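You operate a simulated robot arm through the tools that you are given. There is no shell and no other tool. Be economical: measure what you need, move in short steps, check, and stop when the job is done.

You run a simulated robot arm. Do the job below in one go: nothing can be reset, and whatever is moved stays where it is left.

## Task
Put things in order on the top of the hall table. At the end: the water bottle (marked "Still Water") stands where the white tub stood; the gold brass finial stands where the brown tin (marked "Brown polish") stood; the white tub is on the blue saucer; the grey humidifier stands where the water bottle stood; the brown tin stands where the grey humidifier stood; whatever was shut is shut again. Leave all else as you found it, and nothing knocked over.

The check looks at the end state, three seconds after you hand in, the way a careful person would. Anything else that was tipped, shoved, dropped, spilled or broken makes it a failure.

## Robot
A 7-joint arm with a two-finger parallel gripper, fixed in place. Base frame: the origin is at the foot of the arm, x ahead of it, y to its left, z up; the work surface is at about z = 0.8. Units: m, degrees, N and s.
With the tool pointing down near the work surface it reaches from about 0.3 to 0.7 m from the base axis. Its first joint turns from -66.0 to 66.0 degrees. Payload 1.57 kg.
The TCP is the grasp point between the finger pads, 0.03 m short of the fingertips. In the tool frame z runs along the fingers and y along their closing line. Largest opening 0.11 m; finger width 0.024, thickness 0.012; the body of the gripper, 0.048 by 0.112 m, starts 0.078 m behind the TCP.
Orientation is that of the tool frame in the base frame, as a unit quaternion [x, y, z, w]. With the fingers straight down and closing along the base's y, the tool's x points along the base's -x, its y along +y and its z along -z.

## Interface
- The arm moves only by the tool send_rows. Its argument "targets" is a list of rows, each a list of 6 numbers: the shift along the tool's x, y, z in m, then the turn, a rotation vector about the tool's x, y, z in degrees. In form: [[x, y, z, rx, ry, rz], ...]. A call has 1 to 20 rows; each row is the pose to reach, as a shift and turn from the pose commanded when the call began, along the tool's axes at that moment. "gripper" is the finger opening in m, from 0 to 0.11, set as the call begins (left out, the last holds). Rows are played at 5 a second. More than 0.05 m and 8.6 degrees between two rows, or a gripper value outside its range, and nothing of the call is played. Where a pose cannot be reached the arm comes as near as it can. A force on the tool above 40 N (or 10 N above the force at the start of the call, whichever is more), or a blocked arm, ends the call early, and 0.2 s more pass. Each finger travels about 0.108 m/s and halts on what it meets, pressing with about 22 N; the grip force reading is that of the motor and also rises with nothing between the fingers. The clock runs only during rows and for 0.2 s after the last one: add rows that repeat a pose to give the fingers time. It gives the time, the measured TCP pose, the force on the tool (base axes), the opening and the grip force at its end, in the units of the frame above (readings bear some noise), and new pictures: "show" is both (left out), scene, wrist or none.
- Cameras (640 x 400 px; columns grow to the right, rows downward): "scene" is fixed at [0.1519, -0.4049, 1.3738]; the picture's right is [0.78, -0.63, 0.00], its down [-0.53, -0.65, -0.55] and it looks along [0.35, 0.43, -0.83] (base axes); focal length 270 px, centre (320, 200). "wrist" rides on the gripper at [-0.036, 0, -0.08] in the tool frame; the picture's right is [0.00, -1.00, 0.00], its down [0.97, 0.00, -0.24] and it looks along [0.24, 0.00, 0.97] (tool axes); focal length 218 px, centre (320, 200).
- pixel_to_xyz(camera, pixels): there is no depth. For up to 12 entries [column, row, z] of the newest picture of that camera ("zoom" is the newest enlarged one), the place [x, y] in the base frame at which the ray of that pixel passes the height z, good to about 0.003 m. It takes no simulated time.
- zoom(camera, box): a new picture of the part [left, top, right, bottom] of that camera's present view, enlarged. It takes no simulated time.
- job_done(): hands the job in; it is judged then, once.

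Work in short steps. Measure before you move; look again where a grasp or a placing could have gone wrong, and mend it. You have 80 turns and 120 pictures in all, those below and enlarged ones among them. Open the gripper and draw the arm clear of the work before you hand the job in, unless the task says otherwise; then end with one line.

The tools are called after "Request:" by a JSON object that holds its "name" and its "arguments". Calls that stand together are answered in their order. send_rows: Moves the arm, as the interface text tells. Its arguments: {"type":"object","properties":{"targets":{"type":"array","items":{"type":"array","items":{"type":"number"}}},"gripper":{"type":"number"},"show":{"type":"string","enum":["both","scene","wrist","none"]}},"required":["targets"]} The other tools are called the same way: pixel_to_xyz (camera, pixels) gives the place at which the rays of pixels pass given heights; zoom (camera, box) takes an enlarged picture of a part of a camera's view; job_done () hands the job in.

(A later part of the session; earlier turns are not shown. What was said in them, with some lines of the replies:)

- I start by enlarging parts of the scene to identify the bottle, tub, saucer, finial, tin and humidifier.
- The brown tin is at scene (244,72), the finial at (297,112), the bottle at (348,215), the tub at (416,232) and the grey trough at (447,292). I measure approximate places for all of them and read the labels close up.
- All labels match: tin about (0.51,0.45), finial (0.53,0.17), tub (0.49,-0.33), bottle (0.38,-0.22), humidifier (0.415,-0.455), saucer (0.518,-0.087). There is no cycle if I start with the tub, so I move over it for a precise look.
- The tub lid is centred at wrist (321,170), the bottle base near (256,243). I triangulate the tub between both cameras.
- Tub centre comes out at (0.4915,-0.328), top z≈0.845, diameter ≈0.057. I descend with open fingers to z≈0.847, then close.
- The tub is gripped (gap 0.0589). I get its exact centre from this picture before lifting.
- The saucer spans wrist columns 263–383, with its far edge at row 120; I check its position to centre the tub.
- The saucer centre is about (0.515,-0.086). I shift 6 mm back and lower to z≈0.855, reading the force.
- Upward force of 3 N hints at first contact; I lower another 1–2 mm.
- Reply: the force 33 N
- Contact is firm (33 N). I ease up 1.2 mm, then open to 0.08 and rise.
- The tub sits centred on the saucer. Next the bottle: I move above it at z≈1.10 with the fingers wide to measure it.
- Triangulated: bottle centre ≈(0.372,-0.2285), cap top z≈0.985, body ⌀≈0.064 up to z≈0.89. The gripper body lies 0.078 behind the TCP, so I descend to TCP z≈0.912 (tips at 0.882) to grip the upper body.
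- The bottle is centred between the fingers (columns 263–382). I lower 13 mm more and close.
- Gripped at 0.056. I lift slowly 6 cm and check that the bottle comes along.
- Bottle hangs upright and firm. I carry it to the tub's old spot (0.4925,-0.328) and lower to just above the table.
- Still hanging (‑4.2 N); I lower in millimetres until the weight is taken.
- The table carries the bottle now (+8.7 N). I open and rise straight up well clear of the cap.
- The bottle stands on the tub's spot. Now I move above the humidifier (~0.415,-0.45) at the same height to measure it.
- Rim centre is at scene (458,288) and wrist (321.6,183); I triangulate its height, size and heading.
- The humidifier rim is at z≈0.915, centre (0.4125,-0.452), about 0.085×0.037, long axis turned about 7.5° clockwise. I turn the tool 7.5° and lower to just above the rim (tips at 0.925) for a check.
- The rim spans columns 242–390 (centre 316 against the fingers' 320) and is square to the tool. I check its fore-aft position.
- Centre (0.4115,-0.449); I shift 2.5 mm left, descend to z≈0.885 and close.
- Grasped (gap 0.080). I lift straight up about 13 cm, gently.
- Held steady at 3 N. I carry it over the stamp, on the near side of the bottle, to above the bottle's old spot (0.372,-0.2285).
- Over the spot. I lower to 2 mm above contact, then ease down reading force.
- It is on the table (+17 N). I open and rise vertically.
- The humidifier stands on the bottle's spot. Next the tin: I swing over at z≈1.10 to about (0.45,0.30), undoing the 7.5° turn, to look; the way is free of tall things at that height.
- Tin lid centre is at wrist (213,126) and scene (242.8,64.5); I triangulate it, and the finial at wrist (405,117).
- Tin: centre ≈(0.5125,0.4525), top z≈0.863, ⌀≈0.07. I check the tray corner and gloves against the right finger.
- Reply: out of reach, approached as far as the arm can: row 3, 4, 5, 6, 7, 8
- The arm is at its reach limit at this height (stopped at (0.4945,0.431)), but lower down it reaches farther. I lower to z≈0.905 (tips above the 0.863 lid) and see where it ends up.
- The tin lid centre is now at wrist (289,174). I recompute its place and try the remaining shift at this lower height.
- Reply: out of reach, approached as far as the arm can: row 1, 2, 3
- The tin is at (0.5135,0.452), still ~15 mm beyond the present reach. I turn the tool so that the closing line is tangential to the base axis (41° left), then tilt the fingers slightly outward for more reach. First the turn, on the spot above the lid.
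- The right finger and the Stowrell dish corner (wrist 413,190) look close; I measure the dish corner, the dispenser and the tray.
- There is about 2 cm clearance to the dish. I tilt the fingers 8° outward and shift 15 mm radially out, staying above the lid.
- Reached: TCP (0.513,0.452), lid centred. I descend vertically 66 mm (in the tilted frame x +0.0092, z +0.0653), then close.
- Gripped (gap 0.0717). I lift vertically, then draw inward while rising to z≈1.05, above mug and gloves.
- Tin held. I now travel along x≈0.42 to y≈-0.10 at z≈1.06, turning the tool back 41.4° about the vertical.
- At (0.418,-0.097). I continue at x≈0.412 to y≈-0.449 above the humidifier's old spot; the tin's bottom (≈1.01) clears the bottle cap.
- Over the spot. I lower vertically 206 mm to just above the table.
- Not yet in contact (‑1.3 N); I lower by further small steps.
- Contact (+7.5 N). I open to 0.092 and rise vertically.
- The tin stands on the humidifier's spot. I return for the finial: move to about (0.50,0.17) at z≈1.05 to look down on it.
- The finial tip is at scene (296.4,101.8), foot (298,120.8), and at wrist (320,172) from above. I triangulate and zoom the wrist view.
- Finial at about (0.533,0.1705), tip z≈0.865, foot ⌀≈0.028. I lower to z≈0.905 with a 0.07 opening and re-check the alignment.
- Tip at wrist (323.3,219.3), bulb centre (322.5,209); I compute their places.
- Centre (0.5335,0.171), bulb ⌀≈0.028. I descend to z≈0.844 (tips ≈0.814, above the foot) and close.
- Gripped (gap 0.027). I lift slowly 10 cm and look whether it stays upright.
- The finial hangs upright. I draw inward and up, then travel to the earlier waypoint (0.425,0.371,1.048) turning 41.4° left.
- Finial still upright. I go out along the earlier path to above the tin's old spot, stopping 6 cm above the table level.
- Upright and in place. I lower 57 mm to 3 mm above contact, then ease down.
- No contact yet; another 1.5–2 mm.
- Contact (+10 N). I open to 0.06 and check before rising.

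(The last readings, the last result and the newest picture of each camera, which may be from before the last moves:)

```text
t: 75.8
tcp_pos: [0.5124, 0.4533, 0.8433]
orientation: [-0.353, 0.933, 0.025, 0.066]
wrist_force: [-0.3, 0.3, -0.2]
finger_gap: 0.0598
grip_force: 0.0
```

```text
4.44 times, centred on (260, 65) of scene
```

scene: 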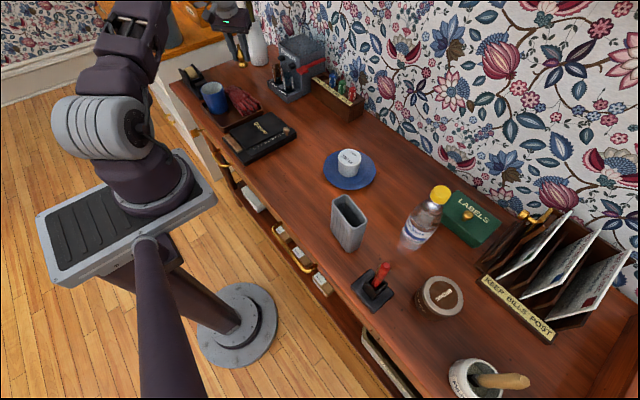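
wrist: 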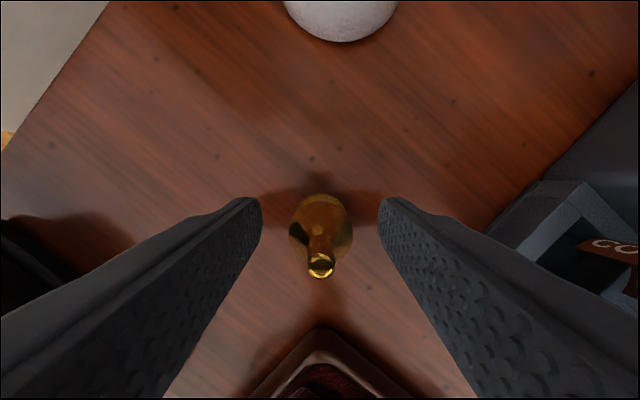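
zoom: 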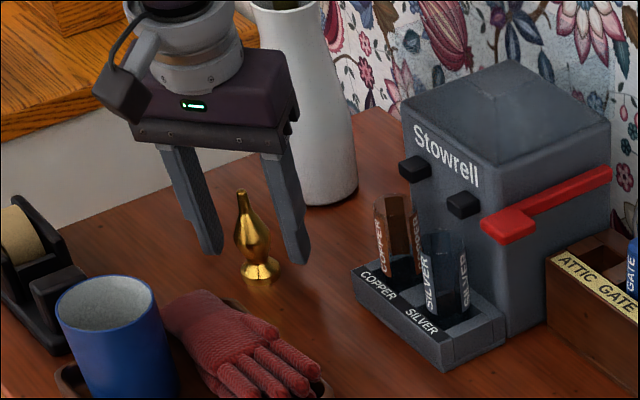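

The finial stands upright and free between the fingers. I rise vertically, then draw in as before.

Request:
{"name": "send_rows", "arguments": {"targets": [[-0.0028, 0, -0.0198, 0, 0, 0], [-0.0083, 0, -0.0594, 0, 0, 0], [-0.0125, 0, -0.0891, 0, 0, 0], [0.0031, 0, -0.1216, 0, 0, 0], [0.0286, 0, -0.1555, 0, 0, 0], [0.0542, 0, -0.1893, 0, 0, 0], [0.091, 0, -0.2147, 0, 0, 0], [0.13, 0, -0.23, 0, 0, 0], [0.13, 0, -0.23, 0, 0, 0]]}}

Request:
{"name": "zoom", "arguments": {"camera": "scene", "box": [310, 130, 530, 330]}}

Request:
{"name": "zoom", "arguments": {"camera": "scene", "box": [160, 20, 400, 170]}}

```text
t: 77.8
tcp_pos: [0.3915, 0.3469, 1.0544]
orientation: [-0.352, 0.933, 0.025, 0.065]
wrist_force: [0.3, 0.3, -0.5]
finger_gap: 0.0601
grip_force: 0.0
```

scene: 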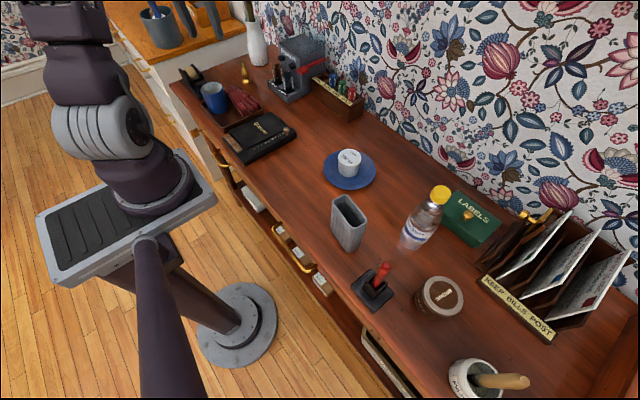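
wrist: 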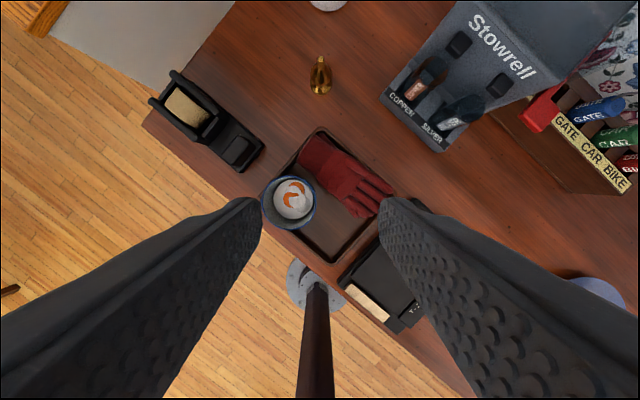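

```text
2.00 times, centred on (420, 230) of scene
```

zoom: 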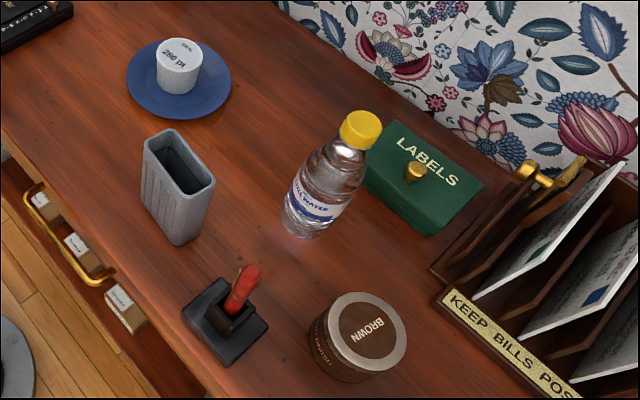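

```text
2.67 times, centred on (280, 95) of scene
```

zoom: 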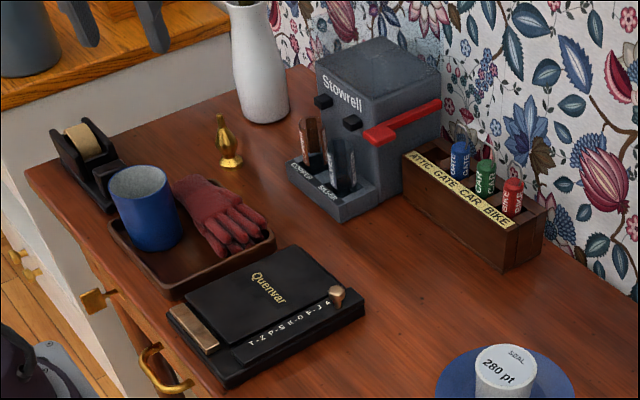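

Everything stands upright in its required place, nothing else was disturbed, nothing was opened, and the open gripper is well above the table, so I hand in.

Request:
{"name": "job_done", "arguments": {}}

```text
The job is handed in.
```

I handed the job in with the tub on the blue saucer. The bottle, humidifier, tin and finial all stand upright in their new places. Nothing was opened, and nothing else on the table looked moved in the last pictures.
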